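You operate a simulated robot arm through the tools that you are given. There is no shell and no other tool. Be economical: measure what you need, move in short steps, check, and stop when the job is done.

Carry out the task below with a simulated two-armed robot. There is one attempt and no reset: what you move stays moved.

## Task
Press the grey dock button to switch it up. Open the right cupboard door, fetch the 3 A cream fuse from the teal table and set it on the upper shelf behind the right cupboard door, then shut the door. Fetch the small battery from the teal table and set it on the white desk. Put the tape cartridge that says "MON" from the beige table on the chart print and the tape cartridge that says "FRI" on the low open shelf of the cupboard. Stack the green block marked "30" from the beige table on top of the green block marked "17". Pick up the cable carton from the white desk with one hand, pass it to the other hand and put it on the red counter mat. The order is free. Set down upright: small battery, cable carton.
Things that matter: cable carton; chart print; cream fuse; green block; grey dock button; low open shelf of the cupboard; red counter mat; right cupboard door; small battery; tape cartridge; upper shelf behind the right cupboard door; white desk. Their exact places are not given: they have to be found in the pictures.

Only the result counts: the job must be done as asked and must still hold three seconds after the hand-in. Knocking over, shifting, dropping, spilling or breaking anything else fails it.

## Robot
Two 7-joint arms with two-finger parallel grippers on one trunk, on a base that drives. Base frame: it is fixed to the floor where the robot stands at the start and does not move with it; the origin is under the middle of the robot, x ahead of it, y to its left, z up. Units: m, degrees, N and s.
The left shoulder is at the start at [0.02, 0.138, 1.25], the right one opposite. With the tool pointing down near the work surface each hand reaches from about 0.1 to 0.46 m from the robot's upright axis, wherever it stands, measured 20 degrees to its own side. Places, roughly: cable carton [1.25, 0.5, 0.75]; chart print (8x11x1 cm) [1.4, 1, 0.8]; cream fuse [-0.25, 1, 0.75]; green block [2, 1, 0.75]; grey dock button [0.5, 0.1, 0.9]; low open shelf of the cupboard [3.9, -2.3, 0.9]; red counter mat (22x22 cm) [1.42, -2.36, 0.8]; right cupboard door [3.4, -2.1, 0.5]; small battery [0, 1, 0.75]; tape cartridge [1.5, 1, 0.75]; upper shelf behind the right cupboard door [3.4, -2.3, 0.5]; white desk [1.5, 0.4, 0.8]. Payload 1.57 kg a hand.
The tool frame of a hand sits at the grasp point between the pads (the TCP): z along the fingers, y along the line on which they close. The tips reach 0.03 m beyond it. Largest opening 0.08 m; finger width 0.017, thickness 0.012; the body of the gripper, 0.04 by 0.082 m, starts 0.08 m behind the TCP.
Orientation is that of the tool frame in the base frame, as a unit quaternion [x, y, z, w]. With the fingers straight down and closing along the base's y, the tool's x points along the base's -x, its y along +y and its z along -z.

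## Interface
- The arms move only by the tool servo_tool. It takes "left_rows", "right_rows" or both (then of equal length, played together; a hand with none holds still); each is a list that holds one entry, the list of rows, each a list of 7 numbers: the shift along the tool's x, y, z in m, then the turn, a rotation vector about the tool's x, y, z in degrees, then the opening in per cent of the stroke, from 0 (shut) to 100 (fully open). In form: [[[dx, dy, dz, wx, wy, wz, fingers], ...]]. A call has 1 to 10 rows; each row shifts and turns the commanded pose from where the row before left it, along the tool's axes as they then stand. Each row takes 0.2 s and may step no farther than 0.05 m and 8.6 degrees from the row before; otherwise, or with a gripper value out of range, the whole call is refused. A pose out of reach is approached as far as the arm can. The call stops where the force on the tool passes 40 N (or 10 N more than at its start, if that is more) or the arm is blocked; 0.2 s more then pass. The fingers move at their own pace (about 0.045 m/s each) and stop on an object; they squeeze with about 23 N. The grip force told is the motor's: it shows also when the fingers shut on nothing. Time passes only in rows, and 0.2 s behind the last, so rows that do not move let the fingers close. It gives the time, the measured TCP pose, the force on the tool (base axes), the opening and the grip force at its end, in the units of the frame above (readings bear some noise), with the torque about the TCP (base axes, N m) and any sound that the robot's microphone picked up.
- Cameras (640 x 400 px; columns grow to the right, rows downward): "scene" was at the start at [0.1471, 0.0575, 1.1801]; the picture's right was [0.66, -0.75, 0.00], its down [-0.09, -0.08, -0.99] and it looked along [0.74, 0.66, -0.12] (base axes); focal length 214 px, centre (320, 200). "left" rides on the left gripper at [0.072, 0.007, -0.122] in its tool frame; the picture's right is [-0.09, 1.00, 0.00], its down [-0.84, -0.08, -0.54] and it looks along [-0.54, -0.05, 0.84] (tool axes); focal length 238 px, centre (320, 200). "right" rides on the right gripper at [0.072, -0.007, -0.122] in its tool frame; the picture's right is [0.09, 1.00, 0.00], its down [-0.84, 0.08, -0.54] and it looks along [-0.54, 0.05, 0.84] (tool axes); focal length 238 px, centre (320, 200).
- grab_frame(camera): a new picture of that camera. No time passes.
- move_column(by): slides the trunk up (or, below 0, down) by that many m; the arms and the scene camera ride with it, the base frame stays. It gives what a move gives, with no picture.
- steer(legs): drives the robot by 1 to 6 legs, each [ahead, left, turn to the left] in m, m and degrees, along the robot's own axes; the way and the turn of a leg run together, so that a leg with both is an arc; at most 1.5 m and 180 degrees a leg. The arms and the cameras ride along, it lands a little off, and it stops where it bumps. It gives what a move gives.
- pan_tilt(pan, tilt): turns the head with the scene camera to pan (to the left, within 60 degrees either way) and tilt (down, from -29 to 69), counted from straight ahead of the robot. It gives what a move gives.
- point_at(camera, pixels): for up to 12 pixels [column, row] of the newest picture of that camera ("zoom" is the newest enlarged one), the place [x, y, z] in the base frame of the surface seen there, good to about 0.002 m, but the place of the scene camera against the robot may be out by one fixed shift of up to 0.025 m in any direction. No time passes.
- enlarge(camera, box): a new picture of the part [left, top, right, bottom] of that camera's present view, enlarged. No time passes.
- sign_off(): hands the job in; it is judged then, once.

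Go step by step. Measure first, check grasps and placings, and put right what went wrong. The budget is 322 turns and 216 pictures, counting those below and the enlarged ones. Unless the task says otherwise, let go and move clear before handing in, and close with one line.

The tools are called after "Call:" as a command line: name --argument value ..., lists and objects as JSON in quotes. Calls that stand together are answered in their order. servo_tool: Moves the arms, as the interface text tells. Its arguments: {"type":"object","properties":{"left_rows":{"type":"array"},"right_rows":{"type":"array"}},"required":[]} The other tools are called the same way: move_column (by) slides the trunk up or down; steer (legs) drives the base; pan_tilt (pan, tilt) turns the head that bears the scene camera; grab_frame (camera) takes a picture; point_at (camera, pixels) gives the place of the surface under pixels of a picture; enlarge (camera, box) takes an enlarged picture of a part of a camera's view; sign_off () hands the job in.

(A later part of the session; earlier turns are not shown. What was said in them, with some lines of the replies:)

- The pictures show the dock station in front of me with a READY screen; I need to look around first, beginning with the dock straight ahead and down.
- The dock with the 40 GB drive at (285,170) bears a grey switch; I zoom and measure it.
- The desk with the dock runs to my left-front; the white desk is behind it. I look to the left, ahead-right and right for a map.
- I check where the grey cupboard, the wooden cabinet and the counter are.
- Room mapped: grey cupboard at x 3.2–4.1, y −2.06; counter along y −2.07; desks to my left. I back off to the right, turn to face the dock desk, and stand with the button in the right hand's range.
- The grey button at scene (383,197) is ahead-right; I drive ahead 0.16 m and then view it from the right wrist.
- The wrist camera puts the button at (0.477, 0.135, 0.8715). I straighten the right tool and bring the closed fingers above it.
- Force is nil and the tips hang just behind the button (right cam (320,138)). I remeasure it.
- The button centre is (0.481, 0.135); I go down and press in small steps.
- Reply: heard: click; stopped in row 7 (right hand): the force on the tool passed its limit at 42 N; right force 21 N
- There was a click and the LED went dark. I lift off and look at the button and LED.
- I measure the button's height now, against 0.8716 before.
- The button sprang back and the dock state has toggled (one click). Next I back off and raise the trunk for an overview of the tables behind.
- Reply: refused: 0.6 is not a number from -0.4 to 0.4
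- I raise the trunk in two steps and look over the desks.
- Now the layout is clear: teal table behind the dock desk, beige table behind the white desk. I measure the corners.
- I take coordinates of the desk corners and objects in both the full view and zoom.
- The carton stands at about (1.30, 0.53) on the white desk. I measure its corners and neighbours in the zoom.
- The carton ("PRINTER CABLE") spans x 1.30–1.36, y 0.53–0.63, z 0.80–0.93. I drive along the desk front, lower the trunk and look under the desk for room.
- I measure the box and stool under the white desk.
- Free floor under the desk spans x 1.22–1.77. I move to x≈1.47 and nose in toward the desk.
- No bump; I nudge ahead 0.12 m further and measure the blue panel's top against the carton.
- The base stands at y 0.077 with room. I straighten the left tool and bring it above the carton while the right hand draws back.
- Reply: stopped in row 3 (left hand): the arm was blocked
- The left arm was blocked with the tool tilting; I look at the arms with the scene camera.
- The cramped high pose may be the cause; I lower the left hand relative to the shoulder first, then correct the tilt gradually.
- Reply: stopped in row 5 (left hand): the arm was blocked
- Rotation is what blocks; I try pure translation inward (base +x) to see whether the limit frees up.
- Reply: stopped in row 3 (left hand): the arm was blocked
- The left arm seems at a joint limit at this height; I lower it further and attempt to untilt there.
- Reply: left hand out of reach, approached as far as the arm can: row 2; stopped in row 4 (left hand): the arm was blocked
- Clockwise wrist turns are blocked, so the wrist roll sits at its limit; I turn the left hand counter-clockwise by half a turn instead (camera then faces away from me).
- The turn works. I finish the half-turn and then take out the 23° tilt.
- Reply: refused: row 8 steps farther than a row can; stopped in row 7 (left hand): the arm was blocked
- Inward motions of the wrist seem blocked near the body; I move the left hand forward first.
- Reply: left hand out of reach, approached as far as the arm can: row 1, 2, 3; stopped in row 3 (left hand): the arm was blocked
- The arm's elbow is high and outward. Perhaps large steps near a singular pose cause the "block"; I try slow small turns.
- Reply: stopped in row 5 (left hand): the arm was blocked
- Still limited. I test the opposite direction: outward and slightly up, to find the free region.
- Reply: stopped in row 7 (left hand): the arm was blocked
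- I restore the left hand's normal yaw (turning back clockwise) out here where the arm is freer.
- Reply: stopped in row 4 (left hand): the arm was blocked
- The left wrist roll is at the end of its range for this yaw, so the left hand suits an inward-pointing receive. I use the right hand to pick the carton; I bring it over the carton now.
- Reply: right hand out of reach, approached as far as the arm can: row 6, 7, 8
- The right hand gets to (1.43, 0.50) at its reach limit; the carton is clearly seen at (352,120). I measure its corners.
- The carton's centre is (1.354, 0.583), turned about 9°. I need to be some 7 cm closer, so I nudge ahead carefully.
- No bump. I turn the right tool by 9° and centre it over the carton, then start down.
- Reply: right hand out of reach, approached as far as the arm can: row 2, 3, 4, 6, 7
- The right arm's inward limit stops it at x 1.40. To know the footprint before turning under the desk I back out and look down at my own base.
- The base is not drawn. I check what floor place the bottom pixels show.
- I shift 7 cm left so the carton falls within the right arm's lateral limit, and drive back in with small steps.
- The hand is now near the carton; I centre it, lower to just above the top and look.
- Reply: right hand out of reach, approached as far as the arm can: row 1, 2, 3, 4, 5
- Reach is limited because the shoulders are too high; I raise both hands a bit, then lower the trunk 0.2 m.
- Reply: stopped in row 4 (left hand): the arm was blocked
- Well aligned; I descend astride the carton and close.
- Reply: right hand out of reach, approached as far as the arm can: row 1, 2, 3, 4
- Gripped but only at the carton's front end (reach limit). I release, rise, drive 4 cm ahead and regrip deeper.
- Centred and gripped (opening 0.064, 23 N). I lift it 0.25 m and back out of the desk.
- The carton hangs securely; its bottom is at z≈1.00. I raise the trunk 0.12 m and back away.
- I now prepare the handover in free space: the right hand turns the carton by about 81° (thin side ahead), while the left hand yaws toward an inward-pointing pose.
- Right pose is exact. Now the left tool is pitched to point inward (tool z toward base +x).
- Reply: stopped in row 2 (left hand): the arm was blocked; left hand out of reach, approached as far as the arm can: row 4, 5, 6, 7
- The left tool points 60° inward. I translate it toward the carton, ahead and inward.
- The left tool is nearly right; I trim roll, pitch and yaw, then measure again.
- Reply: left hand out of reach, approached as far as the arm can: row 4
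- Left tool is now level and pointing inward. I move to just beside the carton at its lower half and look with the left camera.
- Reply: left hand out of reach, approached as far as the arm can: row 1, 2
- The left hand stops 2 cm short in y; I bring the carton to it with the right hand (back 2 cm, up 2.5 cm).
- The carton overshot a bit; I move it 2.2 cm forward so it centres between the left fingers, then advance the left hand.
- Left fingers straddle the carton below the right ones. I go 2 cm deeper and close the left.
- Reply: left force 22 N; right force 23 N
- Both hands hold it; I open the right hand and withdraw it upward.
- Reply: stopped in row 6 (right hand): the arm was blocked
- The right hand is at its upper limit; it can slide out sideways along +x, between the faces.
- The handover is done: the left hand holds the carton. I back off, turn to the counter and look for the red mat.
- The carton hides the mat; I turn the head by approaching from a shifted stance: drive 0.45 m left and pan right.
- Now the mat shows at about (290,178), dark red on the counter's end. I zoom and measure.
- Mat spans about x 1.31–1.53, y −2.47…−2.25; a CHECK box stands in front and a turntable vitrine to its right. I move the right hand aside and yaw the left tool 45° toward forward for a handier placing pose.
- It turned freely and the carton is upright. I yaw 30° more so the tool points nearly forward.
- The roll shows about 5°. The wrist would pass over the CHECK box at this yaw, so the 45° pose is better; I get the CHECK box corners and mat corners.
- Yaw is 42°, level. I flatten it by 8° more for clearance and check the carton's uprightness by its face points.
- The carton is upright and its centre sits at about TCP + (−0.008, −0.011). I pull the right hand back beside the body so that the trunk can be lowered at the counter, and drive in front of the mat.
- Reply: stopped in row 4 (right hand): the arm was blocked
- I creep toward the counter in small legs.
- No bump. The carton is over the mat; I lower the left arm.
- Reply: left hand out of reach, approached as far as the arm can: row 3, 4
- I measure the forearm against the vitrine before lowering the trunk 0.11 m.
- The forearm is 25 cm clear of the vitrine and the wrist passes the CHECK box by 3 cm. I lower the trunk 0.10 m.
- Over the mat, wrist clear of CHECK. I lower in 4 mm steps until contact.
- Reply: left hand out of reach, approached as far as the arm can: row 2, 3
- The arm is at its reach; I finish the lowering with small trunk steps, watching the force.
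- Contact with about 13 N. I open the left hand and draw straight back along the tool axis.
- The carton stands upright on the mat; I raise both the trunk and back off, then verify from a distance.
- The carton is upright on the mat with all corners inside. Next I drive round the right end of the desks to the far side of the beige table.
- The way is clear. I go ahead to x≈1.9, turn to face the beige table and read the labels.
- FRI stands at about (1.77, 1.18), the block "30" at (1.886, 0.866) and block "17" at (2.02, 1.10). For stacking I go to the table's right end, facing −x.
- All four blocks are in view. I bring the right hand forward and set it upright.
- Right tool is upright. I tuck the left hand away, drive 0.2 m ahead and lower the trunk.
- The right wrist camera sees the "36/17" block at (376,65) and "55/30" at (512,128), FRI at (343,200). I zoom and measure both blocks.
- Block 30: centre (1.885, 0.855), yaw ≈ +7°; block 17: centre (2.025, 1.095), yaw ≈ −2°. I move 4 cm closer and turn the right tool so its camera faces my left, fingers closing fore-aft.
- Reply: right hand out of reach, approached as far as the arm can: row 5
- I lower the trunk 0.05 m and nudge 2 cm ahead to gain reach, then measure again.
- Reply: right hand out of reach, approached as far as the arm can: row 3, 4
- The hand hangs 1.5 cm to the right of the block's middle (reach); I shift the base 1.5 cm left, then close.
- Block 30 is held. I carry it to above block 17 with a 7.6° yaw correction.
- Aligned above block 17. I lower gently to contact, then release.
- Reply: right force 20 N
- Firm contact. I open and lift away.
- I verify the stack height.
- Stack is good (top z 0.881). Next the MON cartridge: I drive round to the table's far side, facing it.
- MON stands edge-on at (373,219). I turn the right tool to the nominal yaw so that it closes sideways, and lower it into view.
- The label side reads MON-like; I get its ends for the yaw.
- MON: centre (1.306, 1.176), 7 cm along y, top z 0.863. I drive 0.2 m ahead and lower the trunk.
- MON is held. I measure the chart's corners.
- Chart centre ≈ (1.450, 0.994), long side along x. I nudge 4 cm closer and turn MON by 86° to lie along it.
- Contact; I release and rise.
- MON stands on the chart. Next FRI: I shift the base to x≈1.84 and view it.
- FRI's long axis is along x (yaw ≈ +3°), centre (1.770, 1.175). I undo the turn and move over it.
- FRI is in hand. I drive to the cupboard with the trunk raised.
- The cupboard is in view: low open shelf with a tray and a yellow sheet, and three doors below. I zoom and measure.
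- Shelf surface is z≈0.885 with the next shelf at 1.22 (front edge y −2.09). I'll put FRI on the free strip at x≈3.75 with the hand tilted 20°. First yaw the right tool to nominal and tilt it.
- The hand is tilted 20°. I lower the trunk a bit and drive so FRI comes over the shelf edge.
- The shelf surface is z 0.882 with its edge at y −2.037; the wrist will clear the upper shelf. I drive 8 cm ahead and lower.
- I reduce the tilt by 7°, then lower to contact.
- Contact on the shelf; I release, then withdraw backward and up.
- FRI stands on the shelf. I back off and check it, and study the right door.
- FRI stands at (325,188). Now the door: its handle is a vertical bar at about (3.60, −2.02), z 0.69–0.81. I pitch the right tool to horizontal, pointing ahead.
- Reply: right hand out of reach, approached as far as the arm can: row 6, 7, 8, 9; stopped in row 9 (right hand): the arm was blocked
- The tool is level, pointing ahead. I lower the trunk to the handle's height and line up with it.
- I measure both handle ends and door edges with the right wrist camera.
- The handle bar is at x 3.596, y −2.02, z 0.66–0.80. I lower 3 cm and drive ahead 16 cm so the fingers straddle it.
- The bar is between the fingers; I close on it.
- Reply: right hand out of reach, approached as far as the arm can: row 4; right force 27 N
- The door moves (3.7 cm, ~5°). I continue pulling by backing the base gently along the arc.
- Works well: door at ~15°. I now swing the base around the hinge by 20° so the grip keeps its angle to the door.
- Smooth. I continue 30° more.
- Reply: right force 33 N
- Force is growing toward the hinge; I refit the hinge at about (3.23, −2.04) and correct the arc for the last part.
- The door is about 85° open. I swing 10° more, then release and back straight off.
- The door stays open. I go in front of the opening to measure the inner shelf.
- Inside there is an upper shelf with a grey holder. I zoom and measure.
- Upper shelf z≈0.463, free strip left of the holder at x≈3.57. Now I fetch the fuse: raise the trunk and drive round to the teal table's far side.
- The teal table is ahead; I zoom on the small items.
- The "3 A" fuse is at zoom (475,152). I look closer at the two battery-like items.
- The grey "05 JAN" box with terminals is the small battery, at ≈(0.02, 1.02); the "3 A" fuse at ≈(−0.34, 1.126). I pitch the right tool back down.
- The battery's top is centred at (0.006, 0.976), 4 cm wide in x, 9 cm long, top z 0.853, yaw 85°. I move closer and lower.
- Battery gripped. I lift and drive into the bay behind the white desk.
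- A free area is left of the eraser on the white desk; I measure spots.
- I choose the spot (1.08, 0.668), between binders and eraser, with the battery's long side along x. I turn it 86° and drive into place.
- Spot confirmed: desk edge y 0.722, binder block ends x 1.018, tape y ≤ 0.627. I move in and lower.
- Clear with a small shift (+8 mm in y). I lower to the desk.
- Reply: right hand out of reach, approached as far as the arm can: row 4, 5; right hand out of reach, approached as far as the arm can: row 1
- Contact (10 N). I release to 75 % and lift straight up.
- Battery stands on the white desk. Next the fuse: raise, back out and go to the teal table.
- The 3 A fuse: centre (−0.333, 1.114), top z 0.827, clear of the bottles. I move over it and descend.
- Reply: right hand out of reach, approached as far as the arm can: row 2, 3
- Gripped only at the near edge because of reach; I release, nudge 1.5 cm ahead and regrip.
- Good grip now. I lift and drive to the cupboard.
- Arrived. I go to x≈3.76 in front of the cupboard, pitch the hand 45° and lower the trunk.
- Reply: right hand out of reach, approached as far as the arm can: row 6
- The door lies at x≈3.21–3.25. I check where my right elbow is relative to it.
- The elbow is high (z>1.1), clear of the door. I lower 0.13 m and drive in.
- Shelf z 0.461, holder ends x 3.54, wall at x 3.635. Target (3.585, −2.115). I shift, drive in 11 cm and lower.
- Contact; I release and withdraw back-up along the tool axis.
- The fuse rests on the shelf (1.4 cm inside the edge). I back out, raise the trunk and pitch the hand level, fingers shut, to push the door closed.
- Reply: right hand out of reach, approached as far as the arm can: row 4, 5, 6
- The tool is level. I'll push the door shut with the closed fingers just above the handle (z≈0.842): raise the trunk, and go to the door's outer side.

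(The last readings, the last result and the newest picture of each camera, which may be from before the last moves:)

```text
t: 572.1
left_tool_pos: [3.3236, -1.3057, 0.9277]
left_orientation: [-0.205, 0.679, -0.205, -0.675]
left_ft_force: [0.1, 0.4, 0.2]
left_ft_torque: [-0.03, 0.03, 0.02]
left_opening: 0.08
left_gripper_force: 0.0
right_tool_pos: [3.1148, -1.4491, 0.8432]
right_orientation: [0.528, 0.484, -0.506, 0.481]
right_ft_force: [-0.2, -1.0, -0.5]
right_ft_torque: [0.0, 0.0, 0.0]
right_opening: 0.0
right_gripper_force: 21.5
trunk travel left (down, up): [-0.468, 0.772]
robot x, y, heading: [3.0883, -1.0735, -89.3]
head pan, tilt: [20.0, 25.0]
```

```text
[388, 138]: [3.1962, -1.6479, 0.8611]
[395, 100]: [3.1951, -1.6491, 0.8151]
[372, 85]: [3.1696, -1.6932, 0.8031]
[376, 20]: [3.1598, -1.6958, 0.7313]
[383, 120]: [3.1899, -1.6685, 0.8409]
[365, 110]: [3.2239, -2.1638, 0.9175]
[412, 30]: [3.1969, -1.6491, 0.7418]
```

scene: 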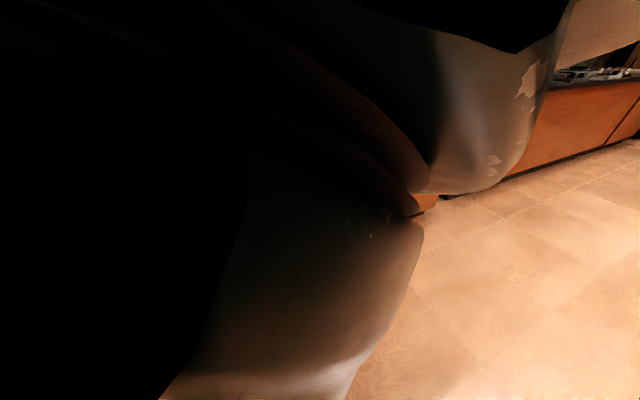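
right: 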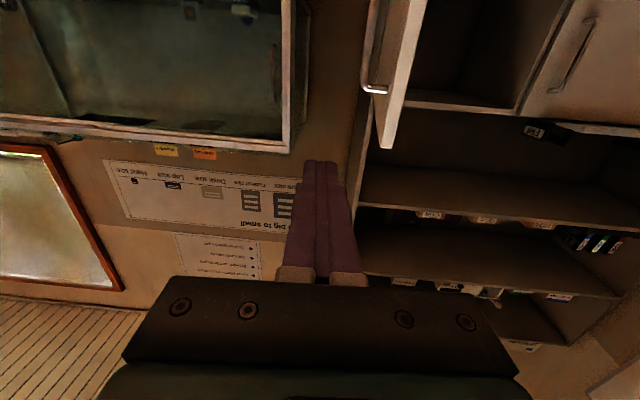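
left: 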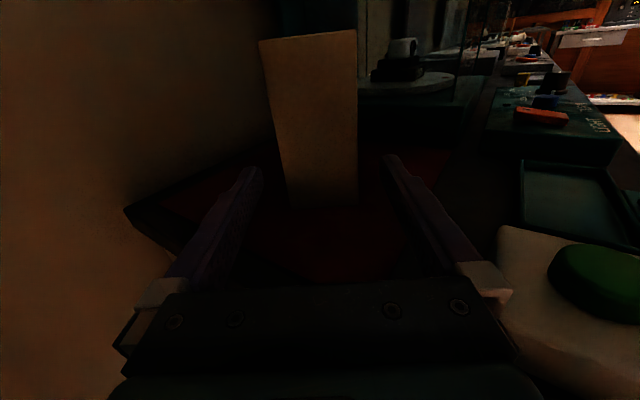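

The door's outer face is at x≈3.19, handle top z 0.80, below my fingers. I drive ahead 0.24 m along the outside.

Call:
steer --legs '[[0.24, 0, -0.7]]'

Call:
grab_frame --camera "right"

```text
t: 573.9
left_tool_pos: [3.322, -1.5504, 0.928]
left_orientation: [-0.201, 0.679, -0.201, -0.676]
left_ft_force: [0.4, 0.2, 0.0]
left_ft_torque: [0.0, -0.01, 0.03]
left_opening: 0.0801
left_gripper_force: 0.0
right_tool_pos: [3.1114, -1.6924, 0.8441]
right_orientation: [0.53, 0.482, -0.507, 0.479]
right_ft_force: [0.0, 0.2, -0.6]
right_ft_torque: [-0.02, -0.01, -0.06]
right_opening: 0.0001
right_gripper_force: 21.8
trunk travel left (down, up): [-0.468, 0.772]
robot x, y, heading: [3.0873, -1.3216, -90.0]
head pan, tilt: [20.0, 25.0]
```

```text
60 pictures are left
```

right: 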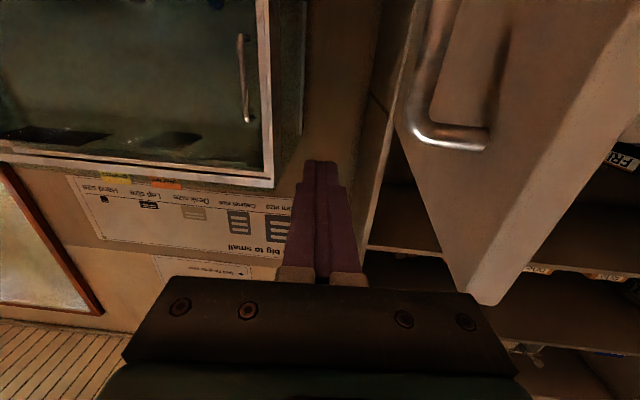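

I raise the left hand clear first, then push the door: base moves left and gradually ahead.

Call:
servo_tool --left_rows '[[[0.04, 0, 0, 0, 0, 0, 100], [0.04, 0, 0, 0, 0, 0, 100], [0.04, 0, 0, 0, 0, 0, 100]]]'

Call:
steer --legs '[[0.01, 0.1, 0]]'

Call:
grab_frame --camera "right"

```text
t: 574.6
left_tool_pos: [3.3209, -1.5484, 1.0488]
left_orientation: [-0.202, 0.679, -0.202, -0.676]
left_ft_force: [-0.5, 0.4, -0.6]
left_ft_torque: [0.03, 0.03, 0.02]
left_opening: 0.0799
left_gripper_force: 0.1
right_tool_pos: [3.1106, -1.6944, 0.8454]
right_orientation: [0.53, 0.479, -0.509, 0.48]
right_ft_force: [-0.8, -0.4, -0.5]
right_ft_torque: [0.03, -0.01, 0.01]
right_opening: 0.0
right_gripper_force: 21.1
trunk travel left (down, up): [-0.468, 0.772]
robot x, y, heading: [3.0938, -1.318, -90.2]
head pan, tilt: [20.0, 25.0]
```

```text
t: 575.8
left_tool_pos: [3.4213, -1.559, 1.0485]
left_orientation: [-0.201, 0.68, -0.2, -0.676]
left_ft_force: [-0.1, 1.0, 0.3]
left_ft_torque: [0.0, -0.02, -0.02]
left_opening: 0.0797
left_gripper_force: 0.0
right_tool_pos: [3.2106, -1.703, 0.8459]
right_orientation: [0.53, 0.479, -0.51, 0.479]
right_ft_force: [0.9, 0.1, -0.5]
right_ft_torque: [-0.02, 0.01, -0.03]
right_opening: 0.0
right_gripper_force: 21.4
trunk travel left (down, up): [-0.468, 0.772]
robot x, y, heading: [3.1858, -1.328, -90.2]
head pan, tilt: [20.0, 25.0]
```

```text
59 pictures are left
```

right: 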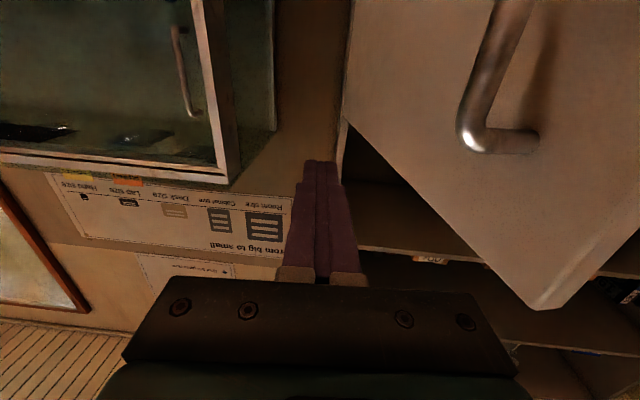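

The door moved (it swings freely). I continue along the arc and watch.

Call:
point_at --camera "right" --pixels '[[540, 295], [470, 140], [400, 130], [355, 90], [600, 200], [345, 110]]'

Call:
steer --legs '[[0.02, 0.08, 0], [0.04, 0.07, 0]]'

Call:
grab_frame --camera "right"

```text
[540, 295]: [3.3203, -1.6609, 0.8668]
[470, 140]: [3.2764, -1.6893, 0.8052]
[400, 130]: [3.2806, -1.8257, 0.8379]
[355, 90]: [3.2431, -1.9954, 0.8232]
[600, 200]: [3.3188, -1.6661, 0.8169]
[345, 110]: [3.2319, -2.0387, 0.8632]
```

```text
t: 577.5
left_tool_pos: [3.5693, -1.6202, 1.047]
left_orientation: [-0.2, 0.68, -0.2, -0.676]
left_ft_force: [0.0, -0.1, -0.3]
left_ft_torque: [0.0, 0.02, -0.01]
left_opening: 0.0798
left_gripper_force: 0.1
right_tool_pos: [3.359, -1.7678, 0.8474]
right_orientation: [0.528, 0.477, -0.511, 0.481]
right_ft_force: [0.6, -0.2, -1.0]
right_ft_torque: [0.0, 0.0, 0.0]
right_opening: 0.0
right_gripper_force: 21.8
trunk travel left (down, up): [-0.468, 0.772]
robot x, y, heading: [3.3375, -1.3911, -90.1]
head pan, tilt: [20.0, 25.0]
```

```text
58 pictures are left
```

right: 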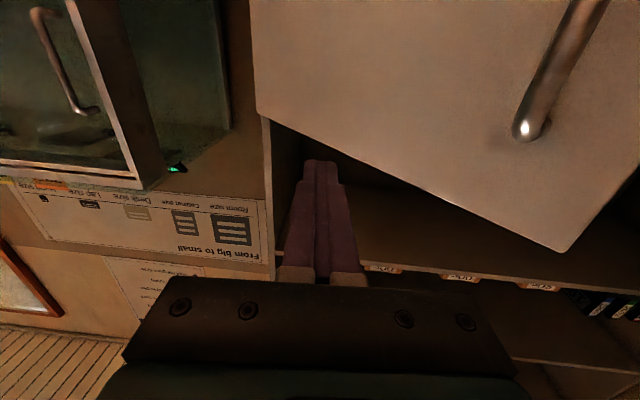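

Call:
point_at --camera "right" --pixels '[[560, 240], [400, 150], [262, 100], [530, 130], [600, 200]]'

Call:
steer --legs '[[0.055, 0.06, 0], [0.07, 0.05, 0]]'

Call:
grab_frame --camera "right"

```text
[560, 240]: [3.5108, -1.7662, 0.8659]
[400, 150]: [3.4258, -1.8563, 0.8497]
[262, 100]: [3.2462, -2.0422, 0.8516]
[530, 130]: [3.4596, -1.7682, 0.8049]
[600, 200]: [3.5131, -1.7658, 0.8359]
```

```text
t: 579.3
left_tool_pos: [3.68, -1.7441, 1.0498]
left_orientation: [-0.2, 0.68, -0.199, -0.677]
left_ft_force: [-0.2, -1.0, -0.5]
left_ft_torque: [0.01, -0.01, -0.01]
left_opening: 0.0798
left_gripper_force: 0.0
right_tool_pos: [3.4708, -1.8933, 0.8501]
right_orientation: [0.527, 0.476, -0.513, 0.483]
right_ft_force: [1.3, -0.8, 0.9]
right_ft_torque: [-0.02, 0.03, -0.02]
right_opening: 0.0002
right_gripper_force: 21.3
trunk travel left (down, up): [-0.468, 0.772]
robot x, y, heading: [3.4506, -1.5163, -90.2]
head pan, tilt: [20.0, 25.0]
```

```text
57 pictures are left
```

right: 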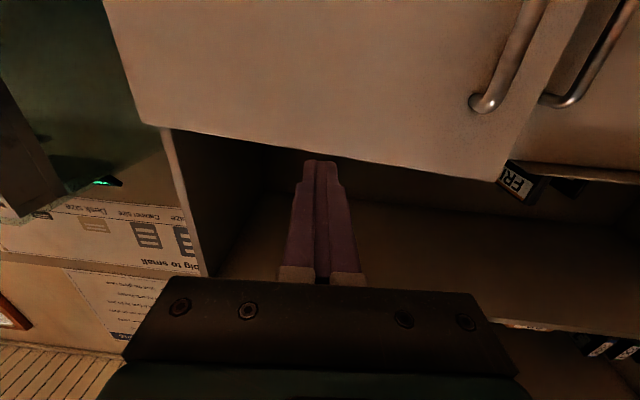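

Call:
point_at --camera "right" --pixels '[[495, 172], [330, 140], [150, 115], [480, 105], [345, 120]]'

```text
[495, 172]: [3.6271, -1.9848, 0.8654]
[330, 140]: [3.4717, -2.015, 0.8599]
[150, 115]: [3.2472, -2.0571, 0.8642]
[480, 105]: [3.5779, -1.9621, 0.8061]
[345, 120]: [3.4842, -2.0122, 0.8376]
```

The door is nearly shut (free edge y −1.985). I lower 4 cm, shift left and push it home.

Call:
move_column --by -0.04

Call:
steer --legs '[[0, 0.045, 0], [0.1, 0, 0]]'

Call:
steer --legs '[[0.035, 0, 0]]'

Call:
grab_frame --camera "right"

```text
t: 580.1
left_tool_pos: [3.6801, -1.7444, 1.008]
left_orientation: [-0.201, 0.68, -0.201, -0.676]
left_ft_force: [-0.1, -0.2, 0.1]
left_ft_torque: [0.02, 0.01, 0.02]
left_opening: 0.08
left_gripper_force: 0.0
right_tool_pos: [3.4685, -1.8942, 0.8122]
right_orientation: [0.526, 0.474, -0.515, 0.484]
right_ft_force: [1.0, 0.5, -1.1]
right_ft_torque: [0.0, 0.01, -0.02]
right_opening: 0.0001
right_gripper_force: 21.3
trunk travel left (down, up): [-0.428, 0.812]
robot x, y, heading: [3.4501, -1.5141, -90.2]
head pan, tilt: [20.0, 25.0]
```

```text
t: 581.8
left_tool_pos: [3.7256, -1.8433, 1.0086]
left_orientation: [-0.2, 0.681, -0.2, -0.676]
left_ft_force: [-0.9, -0.5, -0.4]
left_ft_torque: [-0.02, -0.01, -0.01]
left_opening: 0.0799
left_gripper_force: 0.1
right_tool_pos: [3.5143, -1.9934, 0.8128]
right_orientation: [0.525, 0.474, -0.515, 0.484]
right_ft_force: [0.3, 1.2, -0.4]
right_ft_torque: [0.03, 0.0, 0.0]
right_opening: 0.0001
right_gripper_force: 21.4
trunk travel left (down, up): [-0.428, 0.812]
robot x, y, heading: [3.4949, -1.6124, -90.2]
head pan, tilt: [20.0, 25.0]
```

```text
t: 582.8
left_tool_pos: [3.7256, -1.8776, 1.0073]
left_orientation: [-0.2, 0.68, -0.199, -0.677]
left_ft_force: [0.2, 0.7, 0.1]
left_ft_torque: [-0.02, 0.0, -0.03]
left_opening: 0.0801
left_gripper_force: 0.1
right_tool_pos: [3.5121, -2.0297, 0.8179]
right_orientation: [0.522, 0.468, -0.52, 0.487]
right_ft_force: [-0.4, 10.2, -1.6]
right_ft_torque: [0.14, -0.01, 0.11]
right_opening: 0.0
right_gripper_force: 21.3
trunk travel left (down, up): [-0.428, 0.812]
robot x, y, heading: [3.4959, -1.6491, -90.2]
head pan, tilt: [20.0, 25.0]
stopped in leg 1: the force on the tool passed its limit at 63 N (the readings are from after the stop); the commanded pose is now the measured one
```

```text
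56 pictures are left
```

right: 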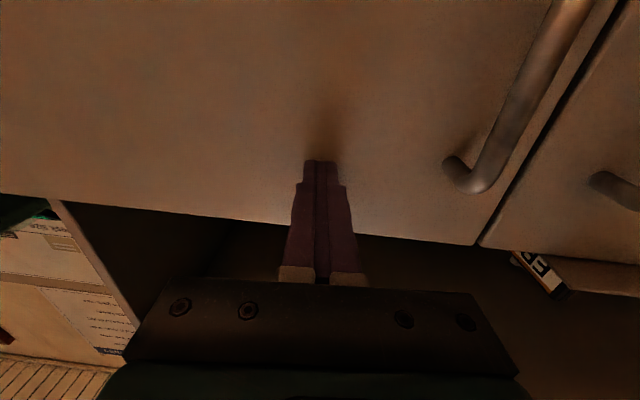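

The door is pushed flush (63 N, tip y −2.06). I back off and verify everything at the cupboard.

Call:
point_at --camera "right" --pixels '[[480, 230], [400, 200], [500, 230], [560, 200], [150, 180]]'

Call:
steer --legs '[[-0.4, 0, 0], [-0.4, 0.3, 0]]'

Call:
servo_tool --right_rows '[[[0, 0, -0.02, 0, 7.5, 0, 0], [0, 0, 0, 0, 7.5, 0, 0], [0, 0, 0, 0, 7.5, 0, 0], [0, 0, 0, 0, 7.5, 0, 0], [0, 0, 0, 0, 7.5, 0, 0], [0, 0, 0, 0, 7.5, 0, 0], [0, 0, 0, 0, 7.5, 0, 0]]]'

Call:
pan_tilt --pan 5 --tilt 20

Call:
grab_frame --camera "scene"

```text
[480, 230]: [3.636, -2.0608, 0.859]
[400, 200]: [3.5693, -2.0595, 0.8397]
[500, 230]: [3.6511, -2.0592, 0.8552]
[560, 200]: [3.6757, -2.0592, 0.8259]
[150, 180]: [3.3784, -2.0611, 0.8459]
```

```text
t: 587.8
left_tool_pos: [4.0351, -1.0931, 1.0089]
left_orientation: [-0.197, 0.681, -0.197, -0.677]
left_ft_force: [-0.2, -0.5, -0.5]
left_ft_torque: [0.01, -0.04, 0.0]
left_opening: 0.0803
left_gripper_force: 0.1
right_tool_pos: [3.8205, -1.2445, 0.8187]
right_orientation: [-0.523, -0.466, 0.523, -0.486]
right_ft_force: [-0.5, 1.1, 0.2]
right_ft_torque: [-0.01, -0.03, 0.02]
right_opening: 0.0
right_gripper_force: 21.0
trunk travel left (down, up): [-0.428, 0.812]
robot x, y, heading: [3.8062, -0.8621, -90.9]
head pan, tilt: [20.0, 25.0]
```

```text
t: 589.6
left_tool_pos: [4.034, -1.0924, 1.0073]
left_orientation: [-0.197, 0.681, -0.198, -0.677]
left_ft_force: [-0.2, 0.9, 0.0]
left_ft_torque: [-0.01, -0.02, -0.04]
left_opening: 0.08
left_gripper_force: 0.0
right_tool_pos: [3.8206, -1.2061, 0.7911]
right_orientation: [0.707, 0.642, -0.219, 0.202]
right_ft_force: [0.4, -0.4, -0.7]
right_ft_torque: [0.0, -0.03, 0.0]
right_opening: 0.0
right_gripper_force: 21.3
trunk travel left (down, up): [-0.428, 0.812]
robot x, y, heading: [3.802, -0.8609, -90.6]
head pan, tilt: [20.0, 25.0]
stopped in row 7 (right hand): the arm was blocked; the commanded pose is now the measured one
```

```text
t: 590.4
left_tool_pos: [4.0337, -1.0928, 1.0092]
left_orientation: [-0.197, 0.681, -0.197, -0.678]
left_ft_force: [-0.4, 0.2, 0.4]
left_ft_torque: [0.0, -0.02, -0.01]
left_opening: 0.0799
left_gripper_force: 0.1
right_tool_pos: [3.8232, -1.2038, 0.7912]
right_orientation: [0.705, 0.644, -0.215, 0.202]
right_ft_force: [0.0, 0.8, 0.4]
right_ft_torque: [0.0, -0.01, -0.02]
right_opening: 0.0001
right_gripper_force: 20.6
trunk travel left (down, up): [-0.428, 0.812]
robot x, y, heading: [3.8039, -0.861, -90.5]
head pan, tilt: [5.0, 20.0]
```

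```text
55 pictures are left
```

scene: 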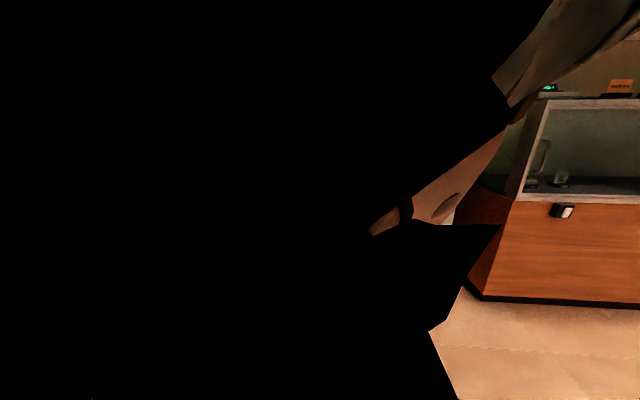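

The arm hides the camera; I move the right hand outward.

Call:
servo_tool --right_rows '[[[-0.01, -0.04, 0.01, 0, 0, 0, 0], [-0.01, -0.04, 0.01, 0, 0, 0, 0], [-0.01, -0.04, 0.01, 0, 0, 0, 0], [-0.01, -0.04, 0.01, 0, 0, 0, 0], [-0.01, -0.04, 0.01, 0, 0, 0, 0], [0, -0.03, 0, 0, 0, 0, 0]]]'

Call:
grab_frame --camera "scene"

```text
t: 591.8
left_tool_pos: [4.0336, -1.0932, 1.0076]
left_orientation: [-0.197, 0.68, -0.197, -0.678]
left_ft_force: [0.0, -0.3, -0.3]
left_ft_torque: [-0.03, -0.01, 0.01]
left_opening: 0.0798
left_gripper_force: 0.0
right_tool_pos: [3.5877, -1.256, 0.7806]
right_orientation: [0.705, 0.645, -0.217, 0.203]
right_ft_force: [-0.1, 0.0, -0.1]
right_ft_torque: [0.0, -0.03, -0.01]
right_opening: 0.0001
right_gripper_force: 22.0
trunk travel left (down, up): [-0.428, 0.812]
robot x, y, heading: [3.8053, -0.8626, -90.7]
head pan, tilt: [5.0, 20.0]
```

```text
54 pictures are left
```

scene: 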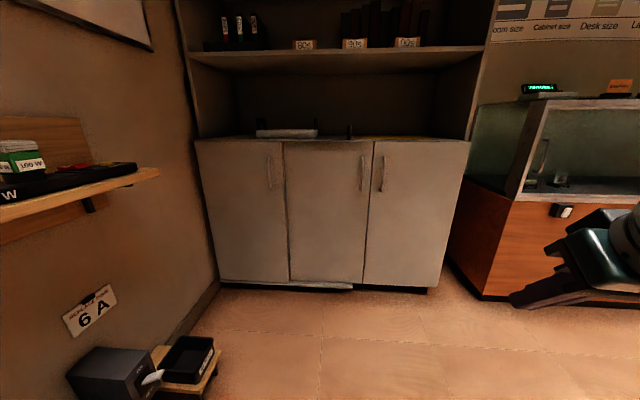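

Door shut and FRI standing at (349,132). As a last check I look at the dock's state and the other placed objects.

Call:
steer --legs '[[0, 0, 180], [0, 1.5, 0], [0, 1.5, 0]]'

Call:
move_column --by 0.4

Call:
pan_tilt --pan 10 --tilt 25

Call:
grab_frame --camera "scene"

```text
t: 613.5
left_tool_pos: [0.5809, -0.478, 1.0088]
left_orientation: [0.683, 0.187, 0.681, -0.188]
left_ft_force: [-0.4, 0.0, -0.6]
left_ft_torque: [0.0, 0.0, -0.05]
left_opening: 0.0795
left_gripper_force: 0.1
right_tool_pos: [1.0307, -0.3291, 0.7784]
right_orientation: [-0.634, 0.714, 0.2, 0.219]
right_ft_force: [0.3, 0.2, 0.7]
right_ft_torque: [-0.01, 0.02, 0.0]
right_opening: 0.0002
right_gripper_force: 21.1
trunk travel left (down, up): [-0.428, 0.812]
robot x, y, heading: [0.8071, -0.717, 87.7]
head pan, tilt: [5.0, 20.0]
```

```text
t: 617.4
left_tool_pos: [0.5802, -0.4793, 1.4083]
left_orientation: [0.683, 0.188, 0.68, -0.188]
left_ft_force: [0.5, 0.0, 0.0]
left_ft_torque: [0.01, 0.01, -0.02]
left_opening: 0.0799
left_gripper_force: 0.1
right_tool_pos: [1.0301, -0.3276, 1.1784]
right_orientation: [-0.634, 0.714, 0.2, 0.22]
right_ft_force: [-0.5, 0.1, 0.3]
right_ft_torque: [-0.04, -0.02, 0.01]
right_opening: 0.0002
right_gripper_force: 21.5
trunk travel left (down, up): [-0.828, 0.412]
robot x, y, heading: [0.8009, -0.7163, 87.6]
head pan, tilt: [5.0, 20.0]
```

```text
t: 618.0
left_tool_pos: [0.5817, -0.4783, 1.4076]
left_orientation: [0.684, 0.187, 0.68, -0.187]
left_ft_force: [0.1, 0.2, 0.1]
left_ft_torque: [0.02, -0.01, 0.01]
left_opening: 0.0801
left_gripper_force: 0.1
right_tool_pos: [1.0308, -0.3278, 1.1791]
right_orientation: [-0.633, 0.715, 0.199, 0.22]
right_ft_force: [-0.1, 0.9, 0.2]
right_ft_torque: [-0.02, 0.02, 0.05]
right_opening: 0.0
right_gripper_force: 21.5
trunk travel left (down, up): [-0.828, 0.412]
robot x, y, heading: [0.8045, -0.7153, 87.6]
head pan, tilt: [10.0, 25.0]
```

```text
53 pictures are left
```

scene: 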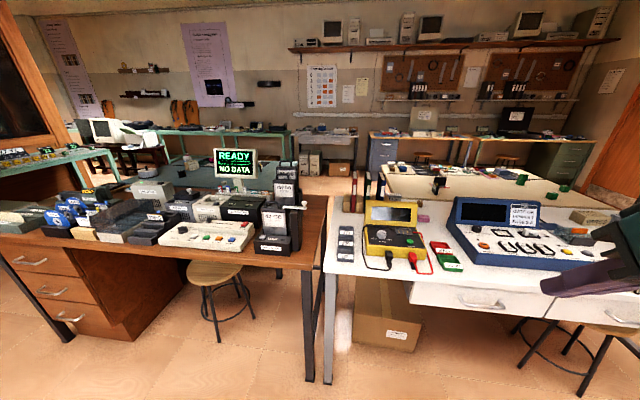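

Call:
enlarge --camera "scene" --box '[245, 170, 335, 260]'

Call:
enlarge --camera "scene" --box '[330, 150, 600, 290]'

```text
4.44 times, centred on (290, 215) of scene
```

zoom: 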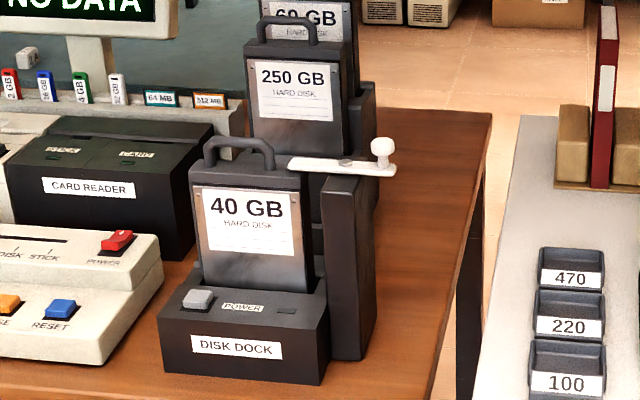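

```text
2.37 times, centred on (465, 220) of scene
```

zoom: 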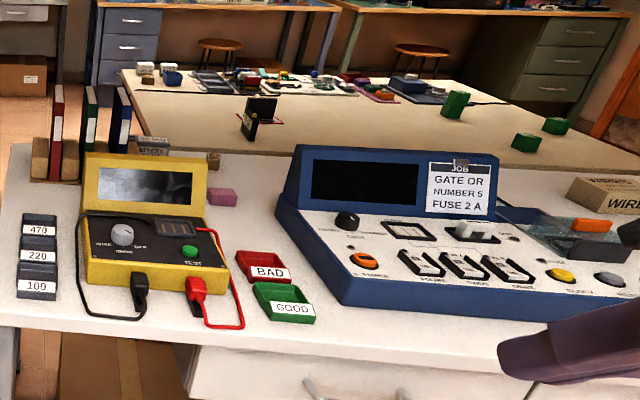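

The dock's state stayed switched (LED dark since the one press). The battery, MON on the chart and the stacked blocks (455,103) all stand, and both hands are clear, so I hand in.

Call:
sign_off

```text
The job is handed in.
```

I finished every step and handed the job in, but I'm not certain I read "switch it up" correctly for the dock button. I pressed it once; there was one click and its green LED went dark.
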